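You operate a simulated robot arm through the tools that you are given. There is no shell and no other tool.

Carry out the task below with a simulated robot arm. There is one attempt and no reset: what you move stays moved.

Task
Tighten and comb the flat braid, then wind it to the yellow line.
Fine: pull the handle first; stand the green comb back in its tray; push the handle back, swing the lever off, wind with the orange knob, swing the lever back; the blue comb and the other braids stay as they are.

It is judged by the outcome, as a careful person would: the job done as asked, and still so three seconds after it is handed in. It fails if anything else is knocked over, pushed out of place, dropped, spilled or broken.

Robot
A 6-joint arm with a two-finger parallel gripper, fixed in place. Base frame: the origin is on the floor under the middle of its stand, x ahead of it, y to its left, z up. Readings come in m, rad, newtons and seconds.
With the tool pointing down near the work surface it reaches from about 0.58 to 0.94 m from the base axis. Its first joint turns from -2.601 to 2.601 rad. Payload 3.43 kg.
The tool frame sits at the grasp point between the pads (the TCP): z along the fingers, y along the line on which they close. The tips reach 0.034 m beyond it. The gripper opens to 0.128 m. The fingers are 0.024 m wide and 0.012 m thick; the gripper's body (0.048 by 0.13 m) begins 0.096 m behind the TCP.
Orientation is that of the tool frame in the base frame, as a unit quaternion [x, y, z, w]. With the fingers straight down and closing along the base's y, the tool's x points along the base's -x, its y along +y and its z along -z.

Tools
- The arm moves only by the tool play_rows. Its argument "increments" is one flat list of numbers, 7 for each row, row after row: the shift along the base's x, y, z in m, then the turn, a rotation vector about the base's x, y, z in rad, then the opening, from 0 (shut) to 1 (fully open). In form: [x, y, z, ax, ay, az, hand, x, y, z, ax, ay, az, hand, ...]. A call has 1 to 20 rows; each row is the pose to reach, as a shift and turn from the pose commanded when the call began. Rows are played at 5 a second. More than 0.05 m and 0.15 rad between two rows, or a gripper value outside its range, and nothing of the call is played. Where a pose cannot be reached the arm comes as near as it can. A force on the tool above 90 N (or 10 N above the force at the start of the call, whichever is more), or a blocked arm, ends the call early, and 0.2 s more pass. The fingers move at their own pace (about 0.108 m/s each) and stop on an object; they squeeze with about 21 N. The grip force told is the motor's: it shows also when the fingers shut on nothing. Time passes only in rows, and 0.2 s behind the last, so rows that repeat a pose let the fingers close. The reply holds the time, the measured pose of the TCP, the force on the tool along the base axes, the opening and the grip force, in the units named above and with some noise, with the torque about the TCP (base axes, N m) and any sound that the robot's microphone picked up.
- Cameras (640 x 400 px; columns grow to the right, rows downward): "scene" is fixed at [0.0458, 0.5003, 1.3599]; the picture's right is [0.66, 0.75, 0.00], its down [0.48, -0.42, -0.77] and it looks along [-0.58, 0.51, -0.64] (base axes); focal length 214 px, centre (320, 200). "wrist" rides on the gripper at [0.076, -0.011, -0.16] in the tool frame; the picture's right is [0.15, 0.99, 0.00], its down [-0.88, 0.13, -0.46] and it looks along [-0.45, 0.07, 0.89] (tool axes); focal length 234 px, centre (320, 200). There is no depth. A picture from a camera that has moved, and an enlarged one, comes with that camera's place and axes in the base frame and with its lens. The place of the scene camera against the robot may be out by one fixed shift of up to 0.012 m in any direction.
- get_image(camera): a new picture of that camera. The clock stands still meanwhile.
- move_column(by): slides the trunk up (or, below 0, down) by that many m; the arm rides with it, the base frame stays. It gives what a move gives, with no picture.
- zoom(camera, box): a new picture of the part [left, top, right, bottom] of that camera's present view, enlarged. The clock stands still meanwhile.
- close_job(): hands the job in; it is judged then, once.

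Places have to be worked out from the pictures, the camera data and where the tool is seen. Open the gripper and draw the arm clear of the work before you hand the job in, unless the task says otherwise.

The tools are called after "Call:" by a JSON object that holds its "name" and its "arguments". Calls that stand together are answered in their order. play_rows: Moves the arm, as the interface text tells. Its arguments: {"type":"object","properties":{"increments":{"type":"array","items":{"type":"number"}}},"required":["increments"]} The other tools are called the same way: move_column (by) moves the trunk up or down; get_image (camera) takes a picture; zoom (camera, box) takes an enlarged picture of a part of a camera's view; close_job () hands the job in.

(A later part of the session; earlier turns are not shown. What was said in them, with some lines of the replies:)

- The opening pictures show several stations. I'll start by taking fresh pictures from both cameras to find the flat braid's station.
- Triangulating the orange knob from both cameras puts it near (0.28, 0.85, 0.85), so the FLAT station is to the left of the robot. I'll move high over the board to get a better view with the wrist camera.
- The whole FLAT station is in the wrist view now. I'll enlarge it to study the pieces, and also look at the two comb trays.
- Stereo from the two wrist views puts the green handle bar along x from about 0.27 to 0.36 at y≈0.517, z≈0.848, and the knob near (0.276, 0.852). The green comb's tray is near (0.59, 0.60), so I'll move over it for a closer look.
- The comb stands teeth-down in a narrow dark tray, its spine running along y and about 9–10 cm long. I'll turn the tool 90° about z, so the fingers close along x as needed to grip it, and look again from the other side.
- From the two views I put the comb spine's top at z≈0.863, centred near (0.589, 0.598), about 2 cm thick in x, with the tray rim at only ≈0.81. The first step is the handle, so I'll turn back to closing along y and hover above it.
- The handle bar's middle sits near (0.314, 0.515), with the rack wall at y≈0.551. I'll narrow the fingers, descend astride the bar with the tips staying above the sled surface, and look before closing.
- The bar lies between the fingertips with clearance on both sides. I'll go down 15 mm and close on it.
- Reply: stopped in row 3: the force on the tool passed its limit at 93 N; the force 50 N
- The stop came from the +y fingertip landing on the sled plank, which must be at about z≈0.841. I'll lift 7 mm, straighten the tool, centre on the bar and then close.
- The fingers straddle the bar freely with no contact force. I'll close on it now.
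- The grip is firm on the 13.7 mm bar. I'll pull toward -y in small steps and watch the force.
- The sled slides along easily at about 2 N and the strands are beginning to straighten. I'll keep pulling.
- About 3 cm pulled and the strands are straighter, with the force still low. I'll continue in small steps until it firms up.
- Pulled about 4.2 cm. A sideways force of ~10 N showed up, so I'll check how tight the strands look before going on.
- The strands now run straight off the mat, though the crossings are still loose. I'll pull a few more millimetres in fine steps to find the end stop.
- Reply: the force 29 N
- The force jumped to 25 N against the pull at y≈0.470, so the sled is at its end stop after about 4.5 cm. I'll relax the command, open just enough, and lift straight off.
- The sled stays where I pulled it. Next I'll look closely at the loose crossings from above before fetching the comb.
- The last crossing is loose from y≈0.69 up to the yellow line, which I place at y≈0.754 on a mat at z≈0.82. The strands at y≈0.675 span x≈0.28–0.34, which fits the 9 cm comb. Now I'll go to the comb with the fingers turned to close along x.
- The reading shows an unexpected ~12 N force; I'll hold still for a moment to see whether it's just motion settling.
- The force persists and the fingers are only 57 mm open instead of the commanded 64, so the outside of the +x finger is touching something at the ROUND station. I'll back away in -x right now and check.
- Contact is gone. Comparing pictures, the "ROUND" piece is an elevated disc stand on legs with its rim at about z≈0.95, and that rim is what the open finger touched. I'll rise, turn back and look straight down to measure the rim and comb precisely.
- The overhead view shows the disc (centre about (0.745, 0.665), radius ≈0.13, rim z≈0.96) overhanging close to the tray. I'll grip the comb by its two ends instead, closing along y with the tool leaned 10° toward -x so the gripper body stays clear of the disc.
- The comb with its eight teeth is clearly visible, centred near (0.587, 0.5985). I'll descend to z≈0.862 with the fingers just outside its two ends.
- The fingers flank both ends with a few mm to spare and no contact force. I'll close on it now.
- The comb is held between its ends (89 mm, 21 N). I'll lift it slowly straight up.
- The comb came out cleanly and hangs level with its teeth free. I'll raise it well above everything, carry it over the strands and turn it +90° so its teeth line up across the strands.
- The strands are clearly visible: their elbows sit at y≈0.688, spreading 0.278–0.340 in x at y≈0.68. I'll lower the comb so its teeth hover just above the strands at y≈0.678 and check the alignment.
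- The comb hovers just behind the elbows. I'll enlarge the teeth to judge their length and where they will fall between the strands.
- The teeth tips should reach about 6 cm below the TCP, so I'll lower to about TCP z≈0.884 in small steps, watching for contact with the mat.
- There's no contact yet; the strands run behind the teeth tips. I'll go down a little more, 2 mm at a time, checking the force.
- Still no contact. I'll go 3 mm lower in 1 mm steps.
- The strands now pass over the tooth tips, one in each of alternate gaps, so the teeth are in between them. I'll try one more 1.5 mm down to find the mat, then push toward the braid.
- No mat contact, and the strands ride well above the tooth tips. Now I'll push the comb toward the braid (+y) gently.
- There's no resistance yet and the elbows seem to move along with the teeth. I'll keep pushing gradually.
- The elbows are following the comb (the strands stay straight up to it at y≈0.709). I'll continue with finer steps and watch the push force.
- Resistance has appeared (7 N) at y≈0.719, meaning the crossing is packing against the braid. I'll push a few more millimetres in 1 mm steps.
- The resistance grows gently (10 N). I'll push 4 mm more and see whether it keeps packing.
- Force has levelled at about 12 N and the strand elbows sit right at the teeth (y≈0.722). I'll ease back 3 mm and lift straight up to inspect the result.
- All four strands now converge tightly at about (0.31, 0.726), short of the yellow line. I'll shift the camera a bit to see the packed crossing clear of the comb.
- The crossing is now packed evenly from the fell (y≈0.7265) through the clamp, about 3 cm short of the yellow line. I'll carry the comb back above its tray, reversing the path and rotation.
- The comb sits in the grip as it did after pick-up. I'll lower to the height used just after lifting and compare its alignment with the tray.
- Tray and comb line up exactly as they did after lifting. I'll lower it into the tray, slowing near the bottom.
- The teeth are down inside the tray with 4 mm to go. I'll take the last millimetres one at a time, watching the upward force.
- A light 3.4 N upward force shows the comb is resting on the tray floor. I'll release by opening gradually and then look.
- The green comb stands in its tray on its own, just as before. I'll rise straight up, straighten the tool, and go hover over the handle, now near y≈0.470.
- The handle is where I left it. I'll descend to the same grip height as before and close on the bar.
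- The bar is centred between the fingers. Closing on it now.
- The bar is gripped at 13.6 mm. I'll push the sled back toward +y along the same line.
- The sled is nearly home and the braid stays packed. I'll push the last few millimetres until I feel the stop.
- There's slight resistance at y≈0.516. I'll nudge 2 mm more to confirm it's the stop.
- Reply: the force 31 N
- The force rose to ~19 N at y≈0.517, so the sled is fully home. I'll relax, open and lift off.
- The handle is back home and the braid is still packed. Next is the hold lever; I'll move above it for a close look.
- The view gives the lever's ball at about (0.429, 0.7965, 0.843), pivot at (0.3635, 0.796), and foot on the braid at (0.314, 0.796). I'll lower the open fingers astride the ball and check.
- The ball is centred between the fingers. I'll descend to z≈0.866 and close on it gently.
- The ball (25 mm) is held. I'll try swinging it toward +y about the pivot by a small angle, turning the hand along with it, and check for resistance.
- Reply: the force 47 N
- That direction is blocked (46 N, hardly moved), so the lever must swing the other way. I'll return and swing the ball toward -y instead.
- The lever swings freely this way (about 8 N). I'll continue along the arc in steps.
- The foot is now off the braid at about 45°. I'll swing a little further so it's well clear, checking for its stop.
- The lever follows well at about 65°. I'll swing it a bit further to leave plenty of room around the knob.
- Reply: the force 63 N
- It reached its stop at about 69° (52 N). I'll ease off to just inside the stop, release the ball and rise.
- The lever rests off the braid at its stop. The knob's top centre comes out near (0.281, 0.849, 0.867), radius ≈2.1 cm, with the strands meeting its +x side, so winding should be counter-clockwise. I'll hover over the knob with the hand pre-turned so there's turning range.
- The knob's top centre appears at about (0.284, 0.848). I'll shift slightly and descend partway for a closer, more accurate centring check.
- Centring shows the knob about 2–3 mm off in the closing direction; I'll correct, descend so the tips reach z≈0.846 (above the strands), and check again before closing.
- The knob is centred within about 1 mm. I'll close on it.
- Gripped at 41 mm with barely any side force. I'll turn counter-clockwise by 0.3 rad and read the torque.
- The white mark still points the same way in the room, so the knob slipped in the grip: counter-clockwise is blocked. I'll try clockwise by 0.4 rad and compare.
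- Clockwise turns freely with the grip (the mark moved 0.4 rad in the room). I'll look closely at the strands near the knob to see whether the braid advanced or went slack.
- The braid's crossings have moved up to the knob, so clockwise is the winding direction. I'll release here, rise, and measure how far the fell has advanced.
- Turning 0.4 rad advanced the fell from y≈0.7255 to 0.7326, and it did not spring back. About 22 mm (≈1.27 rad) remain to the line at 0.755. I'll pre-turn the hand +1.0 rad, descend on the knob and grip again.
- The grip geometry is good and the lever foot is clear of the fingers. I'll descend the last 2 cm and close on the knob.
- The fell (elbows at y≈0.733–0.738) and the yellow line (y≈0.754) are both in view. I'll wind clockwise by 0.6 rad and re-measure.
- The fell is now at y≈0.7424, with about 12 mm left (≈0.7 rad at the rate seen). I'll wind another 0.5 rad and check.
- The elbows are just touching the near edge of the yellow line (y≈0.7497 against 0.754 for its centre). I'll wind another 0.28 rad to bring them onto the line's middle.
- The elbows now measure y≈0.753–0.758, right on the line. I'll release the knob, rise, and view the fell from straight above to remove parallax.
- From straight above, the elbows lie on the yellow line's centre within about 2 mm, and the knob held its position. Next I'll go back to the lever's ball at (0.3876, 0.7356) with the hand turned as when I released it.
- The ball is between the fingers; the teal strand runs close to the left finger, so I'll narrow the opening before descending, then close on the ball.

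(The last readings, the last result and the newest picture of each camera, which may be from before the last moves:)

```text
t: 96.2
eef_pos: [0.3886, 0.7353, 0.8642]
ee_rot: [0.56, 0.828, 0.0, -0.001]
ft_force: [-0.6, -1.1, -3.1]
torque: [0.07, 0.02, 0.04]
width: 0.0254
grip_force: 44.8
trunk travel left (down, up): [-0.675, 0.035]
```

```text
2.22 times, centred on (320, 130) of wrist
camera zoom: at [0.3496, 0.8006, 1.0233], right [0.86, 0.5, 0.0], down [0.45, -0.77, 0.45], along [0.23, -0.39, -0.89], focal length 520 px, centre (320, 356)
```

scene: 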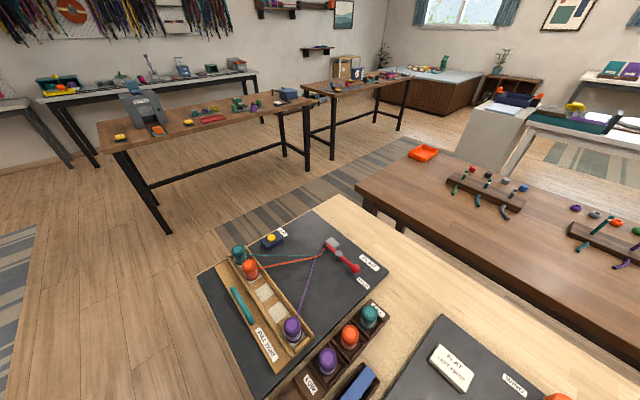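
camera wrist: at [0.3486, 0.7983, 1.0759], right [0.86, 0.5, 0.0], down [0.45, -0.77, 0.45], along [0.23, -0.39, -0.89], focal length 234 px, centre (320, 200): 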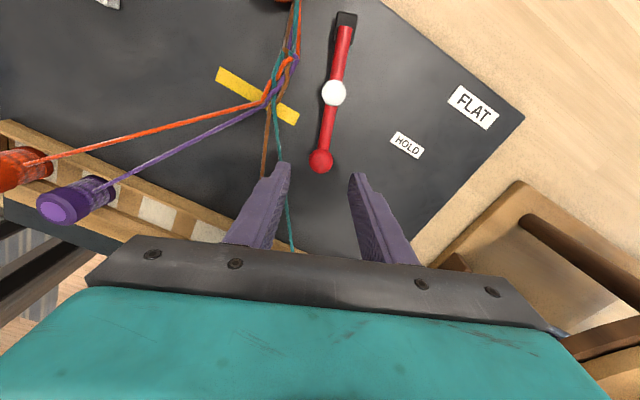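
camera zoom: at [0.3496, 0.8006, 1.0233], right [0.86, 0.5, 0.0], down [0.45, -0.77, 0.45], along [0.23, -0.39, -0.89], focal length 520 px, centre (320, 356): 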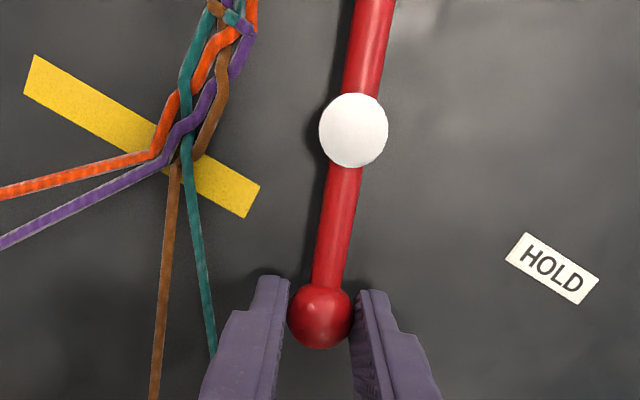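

The ball is held. I'll swing the lever back along the same arc, first to about 20° from home, then check.

Call:
{"name": "play_rows", "arguments": {"increments": [0.0071, 0.0033, 0, 0, 0, 0.12, 0.17, 0.0138, 0.0075, 0, 0, 0, 0.24, 0.17, 0.0199, 0.0125, 0, 0, 0, 0.36, 0.17, 0.0254, 0.0181, 0, 0, 0, 0.48, 0.17, 0.0301, 0.0244, 0, 0, 0, 0.6, 0.17, 0.0341, 0.0311, 0, 0, 0, 0.72, 0.17, 0.0372, 0.0383, 0, 0, 0, 0.84, 0.17]}}

Call:
{"name": "zoom", "arguments": {"camera": "wrist", "box": [200, 0, 440, 220]}}

```text
t: 97.8
eef_pos: [0.4256, 0.7737, 0.8651]
ee_rot: [0.174, 0.985, 0.0, -0.001]
ft_force: [8.2, -2.2, -11.6]
torque: [-0.31, -0.51, -0.04]
width: 0.0252
grip_force: 45.0
trunk travel left (down, up): [-0.675, 0.035]
```

```text
1.82 times, centred on (320, 110) of wrist
camera zoom: at [0.3511, 0.788, 1.0233], right [0.2, 0.98, 0.0], down [0.87, -0.18, 0.45], along [0.45, -0.09, -0.89], focal length 426 px, centre (320, 364)
```

zoom: 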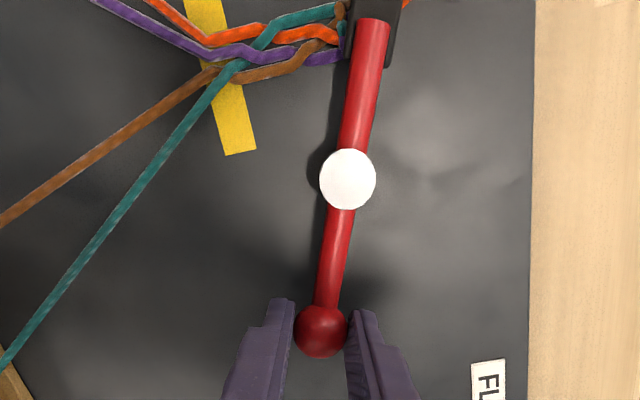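

The lever is swinging smoothly and the foot is coming over the braid. I'll bring it the rest of the way to its original position and check the force.

Call:
{"name": "play_rows", "arguments": {"increments": [0.0023, 0.0076, 0, 0, 0, 0.12, 0.17, 0.0035, 0.0147, 0, 0, 0, 0.23, 0.17, 0.0039, 0.0192, 0, 0, 0, 0.3, 0.17, 0.004, 0.0225, 0, 0, 0, 0.35, 0.17, 0.004, 0.0225, 0, 0, 0, 0.35, 0.17]}}

Call:
{"name": "get_image", "arguments": {"camera": "wrist"}}

Call:
{"name": "zoom", "arguments": {"camera": "wrist", "box": [200, 0, 440, 220]}}

```text
t: 99.0
eef_pos: [0.4297, 0.7954, 0.8644]
ee_rot: [0.0, 1.0, -0.001, -0.002]
ft_force: [7.8, -4.7, -11.4]
torque: [-0.08, -0.59, 0.32]
width: 0.0253
grip_force: 45.2
trunk travel left (down, up): [-0.675, 0.035]
```

```text
taken
camera wrist: at [0.3549, 0.7843, 1.0235], right [-0.15, 0.99, 0.0], down [0.88, 0.13, 0.45], along [0.45, 0.07, -0.89], focal length 234 px, centre (320, 200)
```

wrist: 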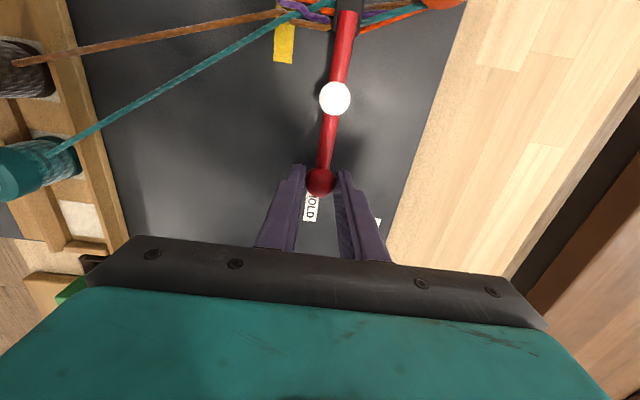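

```text
1.82 times, centred on (320, 110) of wrist
camera zoom: at [0.3549, 0.7843, 1.0235], right [-0.15, 0.99, 0.0], down [0.88, 0.13, 0.45], along [0.45, 0.07, -0.89], focal length 426 px, centre (320, 364)
```

zoom: 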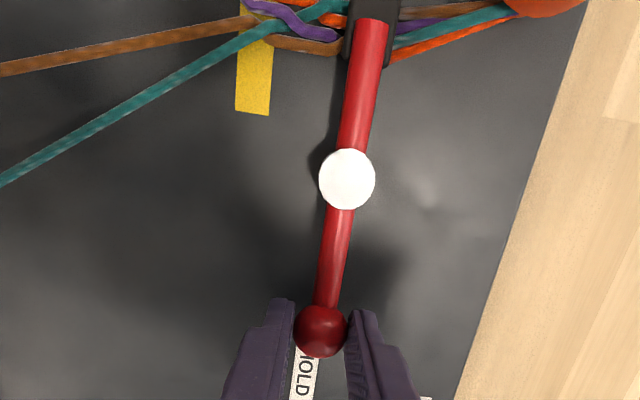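

The lever is back where it started, foot on the braid. I'll nudge it 3 mm toward the stop to be sure it's fully home.

Call:
{"name": "play_rows", "arguments": {"increments": [0, 0.0015, 0, 0, 0, 0.02, 0.17, 0, 0.003, 0, 0, 0, 0.04, 0.17]}}

```text
t: 99.5
eef_pos: [0.4303, 0.7964, 0.8647]
ee_rot: [-0.019, 1.0, -0.002, -0.001]
ft_force: [9.1, -12.2, -12.1]
torque: [-0.23, -0.04, -0.25]
width: 0.0254
grip_force: 45.0
trunk travel left (down, up): [-0.675, 0.035]
```

The force shows it's against its home stop. I'll ease off, open and rise straight up to inspect everything.

Call:
{"name": "play_rows", "arguments": {"increments": [0, -0.002, 0, 0, 0, -0.03, 0.17, 0, -0.002, 0, 0, 0, -0.04, 0.3, 0, -0.002, 0, 0, 0, -0.04, 0.4, 0, -0.002, 0.001, 0, 0, -0.04, 0.4, 0, -0.002, 0.03, 0, 0, -0.04, 0.4, 0, -0.002, 0.07, 0, 0, -0.04, 0.4, 0, -0.002, 0.11, 0, 0, -0.04, 0.4, -0.02, -0.02, 0.135, 0, 0, -0.04, 0.4, -0.0426, -0.0303, 0.135, 0, 0, -0.04, 0.4, -0.0426, -0.0303, 0.135, 0, 0, -0.04, 0.4]}}

Call:
{"name": "get_image", "arguments": {"camera": "wrist"}}

Call:
{"name": "zoom", "arguments": {"camera": "wrist", "box": [240, 20, 420, 170]}}

```text
t: 101.8
eef_pos: [0.3847, 0.7701, 1.0012]
ee_rot: [-0.001, 1.0, 0.001, -0.001]
ft_force: [-0.4, -0.3, 0.4]
torque: [-0.02, 0.01, 0.02]
width: 0.051
grip_force: 0.1
trunk travel left (down, up): [-0.675, 0.035]
```

```text
taken
camera wrist: at [0.3085, 0.7578, 1.1596], right [-0.15, 0.99, 0.0], down [0.88, 0.13, 0.45], along [0.45, 0.07, -0.89], focal length 234 px, centre (320, 200)
```

wrist: 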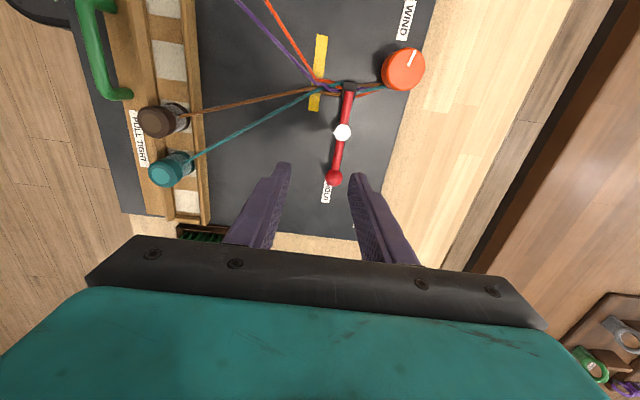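

```text
2.67 times, centred on (330, 95) of wrist
camera zoom: at [0.3085, 0.7578, 1.1596], right [-0.15, 0.99, 0.0], down [0.88, 0.13, 0.45], along [0.45, 0.07, -0.89], focal length 624 px, centre (293, 480)
```

zoom: 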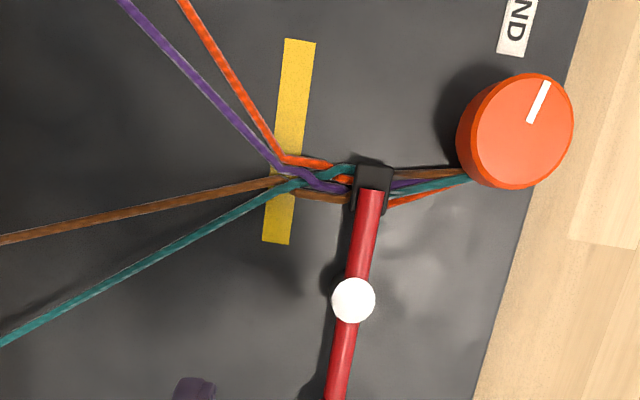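

The lever holds the braid and the fell sits on the yellow line. I'll rise and check the green comb's tray and the ROUND stand, and also view the scene camera for the blue comb and PLAIT.

Call:
{"name": "play_rows", "arguments": {"increments": [0, 0, 0.05, 0, 0, 0, 0.5, 0, 0, 0.1, 0, 0, 0, 0.6, 0.02, -0.02, 0.14, 0, 0, 0, 0.8, 0.06, -0.045, 0.15, 0, 0, 0, 1, 0.1, -0.07, 0.15, 0, 0, 0, 1, 0.14, -0.1, 0.15, 0, 0, 0, 1, 0.175, -0.13, 0.15, 0, 0, 0, 1, 0.21, -0.16, 0.15, 0, 0, 0, 1]}}

Call:
{"name": "get_image", "arguments": {"camera": "wrist"}}

Call:
{"name": "zoom", "arguments": {"camera": "wrist", "box": [200, 40, 440, 230]}}

Call:
{"name": "zoom", "arguments": {"camera": "scene", "box": [180, 200, 500, 400]}}

```text
t: 103.5
eef_pos: [0.5966, 0.6094, 1.1497]
ee_rot: [0.001, 1.0, 0.001, -0.001]
ft_force: [0.6, 0.4, 0.7]
torque: [0.0, 0.03, 0.01]
width: 0.1278
grip_force: 0.0
trunk travel left (down, up): [-0.675, 0.035]
```

```text
taken
camera wrist: at [0.521, 0.5978, 1.3089], right [-0.15, 0.99, 0.0], down [0.88, 0.13, 0.45], along [0.45, 0.07, -0.89], focal length 234 px, centre (320, 200)
```

wrist: 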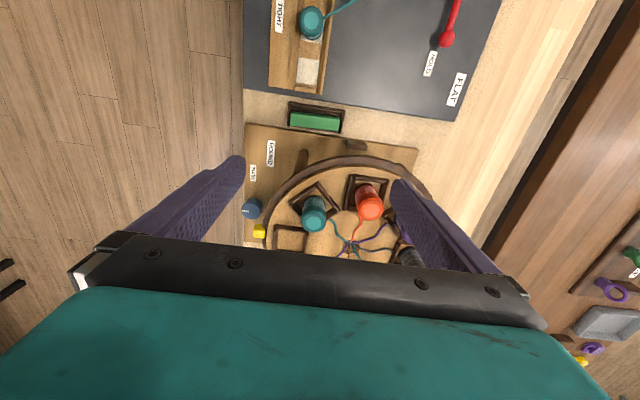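

```text
2.11 times, centred on (320, 135) of wrist
camera zoom: at [0.521, 0.5978, 1.3089], right [-0.15, 0.99, 0.0], down [0.88, 0.13, 0.45], along [0.45, 0.07, -0.89], focal length 493 px, centre (320, 337)
```

zoom: 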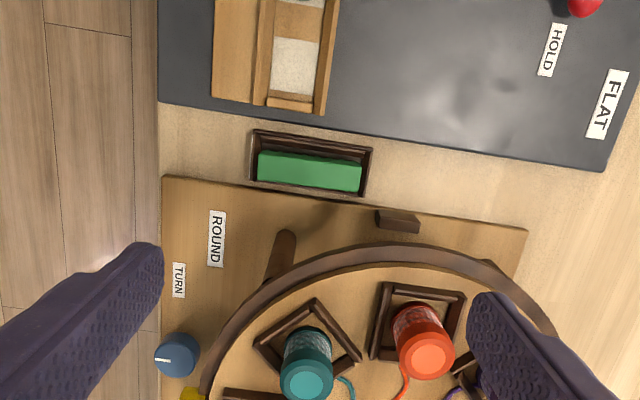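

```text
2.00 times, centred on (340, 300) of scene
camera zoom: at [0.0458, 0.5003, 1.3599], right [0.66, 0.75, 0.0], down [0.48, -0.42, -0.77], along [-0.58, 0.51, -0.64], focal length 429 px, centre (280, 0)
```

zoom: 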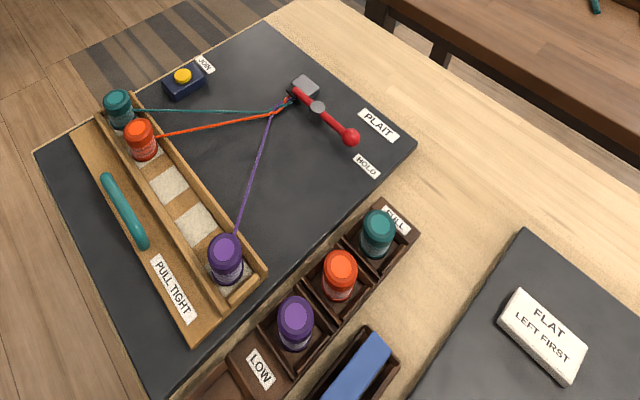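

Everything looks in order: green comb standing in its tray, blue comb and PLAIT untouched. Since I brushed the ROUND disc's rim earlier, I'll retake the picture from the same pose I had before that (fingers narrow) to verify nothing on it shifted.

Call:
{"name": "play_rows", "arguments": {"increments": [0, 0, 0, 0, 0, 0.143, 0.8, 0, 0, 0, 0, 0, 0.286, 0.6, 0, 0, 0, 0, 0, 0.429, 0.4, 0, 0, 0, 0, 0, 0.572, 0.3, 0, 0, 0, 0, 0, 0.715, 0.3, 0, 0, 0, 0, 0, 0.858, 0.3, -0.007, -0.0089, 0, 0, 0, 1.0, 0.3, -0.007, -0.0089, 0, 0, 0, 1.143, 0.3, -0.007, -0.0089, 0, 0, 0, 1.286, 0.3, -0.007, -0.0089, 0, 0, 0, 1.429, 0.3, -0.007, -0.0089, 0, 0, 0, 1.5708, 0.3, -0.007, -0.0089, -0.04, 0, 0, 1.5708, 0.3, -0.007, -0.0089, -0.08, 0, 0, 1.5708, 0.3, -0.007, -0.0089, -0.0968, 0, 0, 1.5708, 0.3, -0.007, -0.0089, -0.0968, 0, 0, 1.5708, 0.3]}}

Call:
{"name": "get_image", "arguments": {"camera": "wrist"}}

Call:
{"name": "zoom", "arguments": {"camera": "wrist", "box": [200, 40, 440, 190]}}

```text
t: 106.8
eef_pos: [0.5887, 0.6007, 1.0517]
ee_rot: [0.707, -0.707, 0.001, 0.0]
ft_force: [0.6, 0.6, 0.7]
torque: [0.0, 0.01, -0.01]
width: 0.0384
grip_force: 0.1
trunk travel left (down, up): [-0.675, 0.035]
```

```text
taken
camera wrist: at [0.5989, 0.5238, 1.2117], right [-0.99, -0.15, 0.0], down [-0.13, 0.88, 0.45], along [-0.07, 0.45, -0.89], focal length 234 px, centre (320, 200)
```

wrist: 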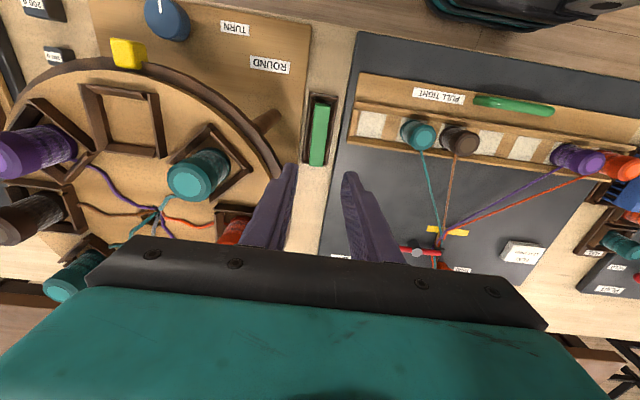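

```text
2.67 times, centred on (320, 115) of wrist
camera zoom: at [0.5989, 0.5238, 1.2117], right [-0.99, -0.15, 0.0], down [-0.13, 0.88, 0.45], along [-0.07, 0.45, -0.89], focal length 624 px, centre (320, 427)
```

zoom: 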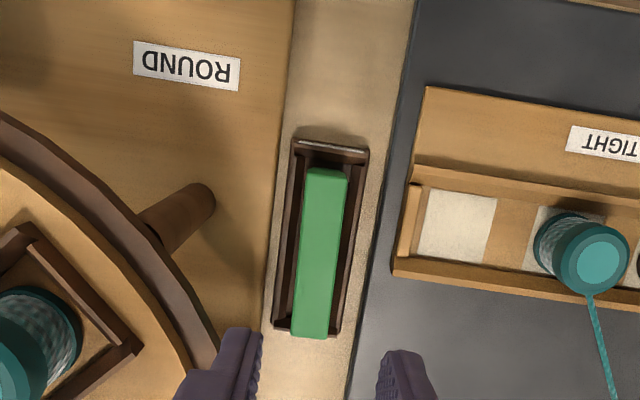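

The retaken picture matches the original: disc, bobbins, tray and comb are all where they were. I'll now rise and withdraw the arm to its starting area with the gripper open.

Call:
{"name": "play_rows", "arguments": {"increments": [0, 0, 0.04, 0, 0, 0, 0.4, 0, 0, 0.08, 0, 0, 0, 0.5, 0, 0, 0.1, 0, 0, -0.1428, 0.6, -0.0165, -0.0185, 0.1, 0, 0, -0.2856, 0.8, -0.033, -0.037, 0.1, 0, 0, -0.4284, 1, -0.0495, -0.0555, 0.1, 0, 0, -0.5712, 1, -0.066, -0.074, 0.1, 0, 0, -0.714, 1, -0.0825, -0.0925, 0.1, 0, 0, -0.8568, 1, -0.099, -0.111, 0.1, 0, 0, -0.9996, 1, -0.1155, -0.1295, 0.1, 0, 0, -1.1424, 1, -0.132, -0.148, 0.1, 0, 0, -1.2852, 1, -0.1485, -0.1665, 0.1, 0, 0, -1.428, 1, -0.165, -0.185, 0.1, 0, 0, -1.5708, 1, -0.165, -0.185, 0.1, 0, 0, -1.5708, 1]}}

Call:
{"name": "get_image", "arguments": {"camera": "wrist"}}

Call:
{"name": "zoom", "arguments": {"camera": "wrist", "box": [320, 0, 640, 260]}}

Call:
{"name": "get_image", "arguments": {"camera": "scene"}}

```text
t: 108.5
eef_pos: [0.5195, 0.5212, 1.1537]
ee_rot: [-0.399, 0.917, 0.001, 0.007]
ft_force: [2.0, -0.3, -2.5]
torque: [0.11, 0.18, 0.11]
width: 0.128
grip_force: 0.0
trunk travel left (down, up): [-0.675, 0.035]
stopped in row 8: the force on the tool passed its limit at 109 N (the readings are from after the stop); the commanded pose is now the measured one
```

```text
taken
camera wrist: at [0.4732, 0.4554, 1.3113], right [-0.82, 0.57, -0.01], down [0.5, 0.73, 0.47], along [0.27, 0.38, -0.88], focal length 234 px, centre (320, 200)
```

wrist: 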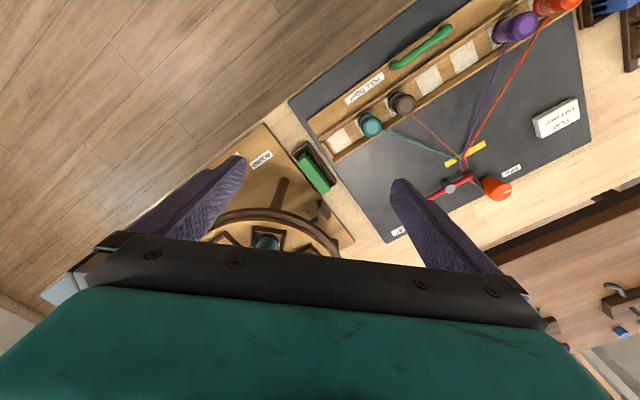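

```text
1.54 times, centred on (480, 130) of wrist
camera zoom: at [0.4732, 0.4554, 1.3113], right [-0.82, 0.57, -0.01], down [0.5, 0.73, 0.47], along [0.27, 0.38, -0.88], focal length 360 px, centre (74, 308)
```

zoom: 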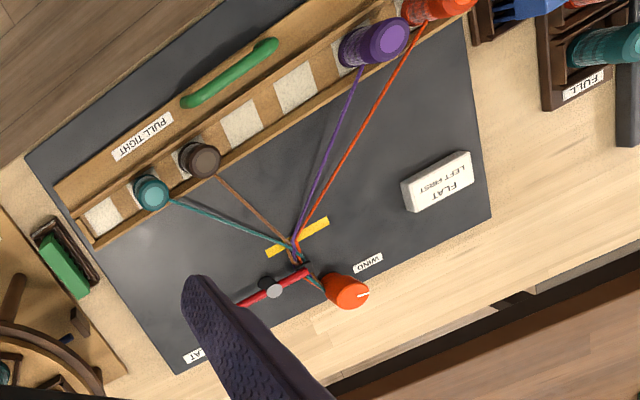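

```text
taken
```

scene: 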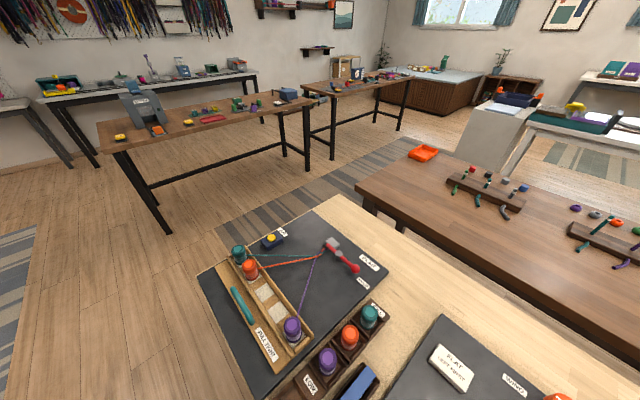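

The call stopped with a force spike while the hand was high in free air and turned to point at the robot's own base, and the force is back near zero. The pictures show the stations undisturbed, so it was most likely the camera mount against the arm itself. I'll move outward first, then turn back to the starting orientation where there's room.

Call:
{"name": "play_rows", "arguments": {"increments": [0.02, 0.02, 0, 0, 0, 0, 1, 0.04, 0.04, 0, 0, 0, 0, 1, 0.06, 0.06, 0, 0, 0, 0, 1]}}

Call:
{"name": "get_image", "arguments": {"camera": "wrist"}}

```text
t: 109.3
eef_pos: [0.5801, 0.5816, 1.1534]
ee_rot: [-0.398, 0.917, 0.0, 0.007]
ft_force: [0.0, 0.1, -0.8]
torque: [0.03, -0.03, 0.03]
width: 0.1278
grip_force: 0.1
trunk travel left (down, up): [-0.675, 0.035]
```

```text
taken
camera wrist: at [0.5343, 0.5156, 1.3113], right [-0.82, 0.57, 0.0], down [0.5, 0.73, 0.47], along [0.27, 0.38, -0.88], focal length 234 px, centre (320, 200)
```

wrist: 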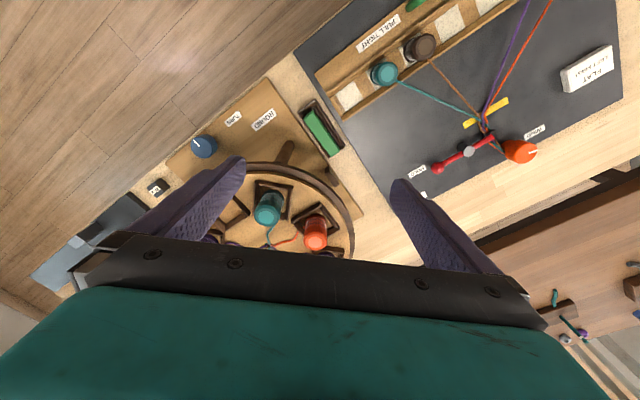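

All clear here with no force. Now I'll turn the hand back to its starting orientation.

Call:
{"name": "play_rows", "arguments": {"increments": [0, 0, 0, 0, 0, -0.12, 1, 0, 0, 0, 0, 0, -0.24, 1, 0, 0, 0, 0, 0, -0.36, 1, 0, 0, 0, 0, 0, -0.48, 1, 0, 0, 0, 0, 0, -0.6, 1, 0, 0, 0, 0, 0, -0.72, 1, 0, 0, 0, 0, 0, -0.82, 1]}}

```text
t: 110.9
eef_pos: [0.5784, 0.581, 1.1538]
ee_rot: [0.001, 1.0, -0.002, 0.007]
ft_force: [-0.1, 0.2, -0.7]
torque: [0.0, 0.02, -0.02]
width: 0.1281
grip_force: 0.1
trunk travel left (down, up): [-0.675, 0.035]
```

The hand is back in its starting orientation with no contact. I'll move slowly back toward the starting place and check as I go.

Call:
{"name": "play_rows", "arguments": {"increments": [-0.02, -0.02, 0, 0, 0, 0, 1, -0.04, -0.04, 0, 0, 0, 0, 1, -0.06, -0.065, 0, 0, 0, 0, 1, -0.08, -0.09, 0, 0, 0, 0, 1, -0.1, -0.11, 0, 0, 0, 0, 1, -0.12, -0.13, 0, 0, 0, 0, 1, -0.14, -0.15, 0, 0, 0, 0, 1, -0.154, -0.165, 0, 0, 0, 0, 1]}}

Call:
{"name": "get_image", "arguments": {"camera": "wrist"}}

Call:
{"name": "zoom", "arguments": {"camera": "wrist", "box": [320, 0, 640, 260]}}

Call:
{"name": "get_image", "arguments": {"camera": "scene"}}

```text
t: 112.7
eef_pos: [0.4246, 0.4127, 1.1546]
ee_rot: [0.0, 1.0, -0.002, 0.007]
ft_force: [-0.9, -0.3, 0.4]
torque: [0.03, -0.02, 0.01]
width: 0.1278
grip_force: 0.2
trunk travel left (down, up): [-0.675, 0.035]
```

```text
taken
camera wrist: at [0.3455, 0.4015, 1.3123], right [-0.15, 0.99, 0.0], down [0.87, 0.13, 0.47], along [0.46, 0.06, -0.88], focal length 234 px, centre (320, 200)
```

wrist: 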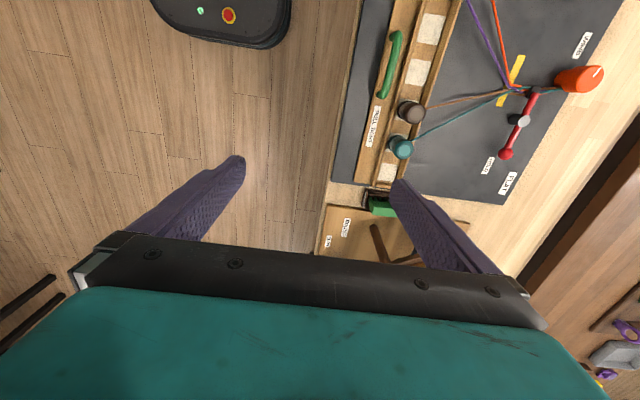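

```text
1.54 times, centred on (480, 130) of wrist
camera zoom: at [0.3455, 0.4015, 1.3123], right [-0.15, 0.99, 0.0], down [0.87, 0.13, 0.47], along [0.46, 0.06, -0.88], focal length 360 px, centre (74, 308)
```

zoom: 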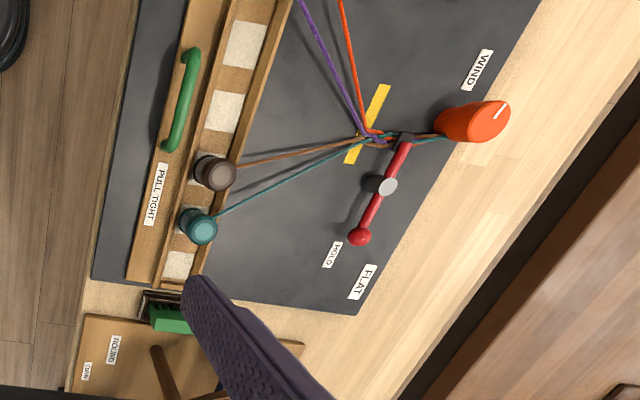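

```text
taken
```

scene: 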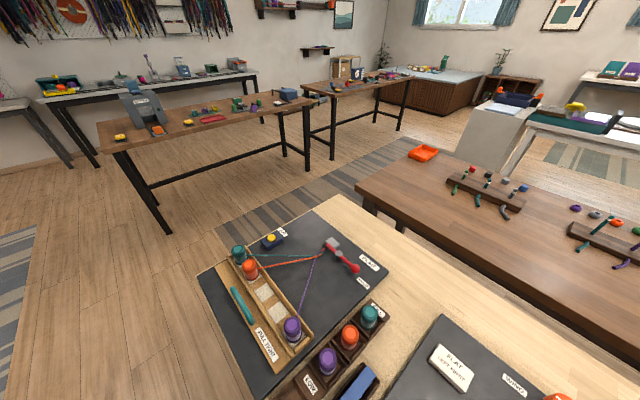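

The final pictures show the handle pushed home, the fell on the yellow line, the lever back on HOLD and the green comb standing in its tray. The blue comb and the other braids look untouched, and the open gripper is clear of the work, so I'm handing the job in.

Call:
{"name": "close_job", "arguments": {}}

```text
The job is handed in.
```

The flat braid is tightened, combed and wound, and I've handed the job in. At the last check, its working end sat on the centre of the yellow line, within about 2 mm.

- **Handle:** I pulled it to its stop before combing, then pushed it fully back home.
- **Combing:** The loose crossing is packed evenly against the rest of the braid. The green comb is standing in its tray again, as it was.
- **Winding:** With the lever swung off, I wound with the orange knob. It turns clockwise; counter-clockwise is blocked. The knob held when I let go.
- **Lever:** It is back against its stop, holding the braid.
- **Everything else:** The blue comb and the other braids look as they did at the start.

Two contacts along the way:

- **Round braid's stand:** An open finger briefly touched its rim with about 14 N. A picture retaken from the earlier pose showed nothing had shifted.
- **Force stop near the end:** While withdrawing, the arm stopped on a force spike of 109 N in free air, probably against itself. The pictures afterwards showed nothing disturbed.
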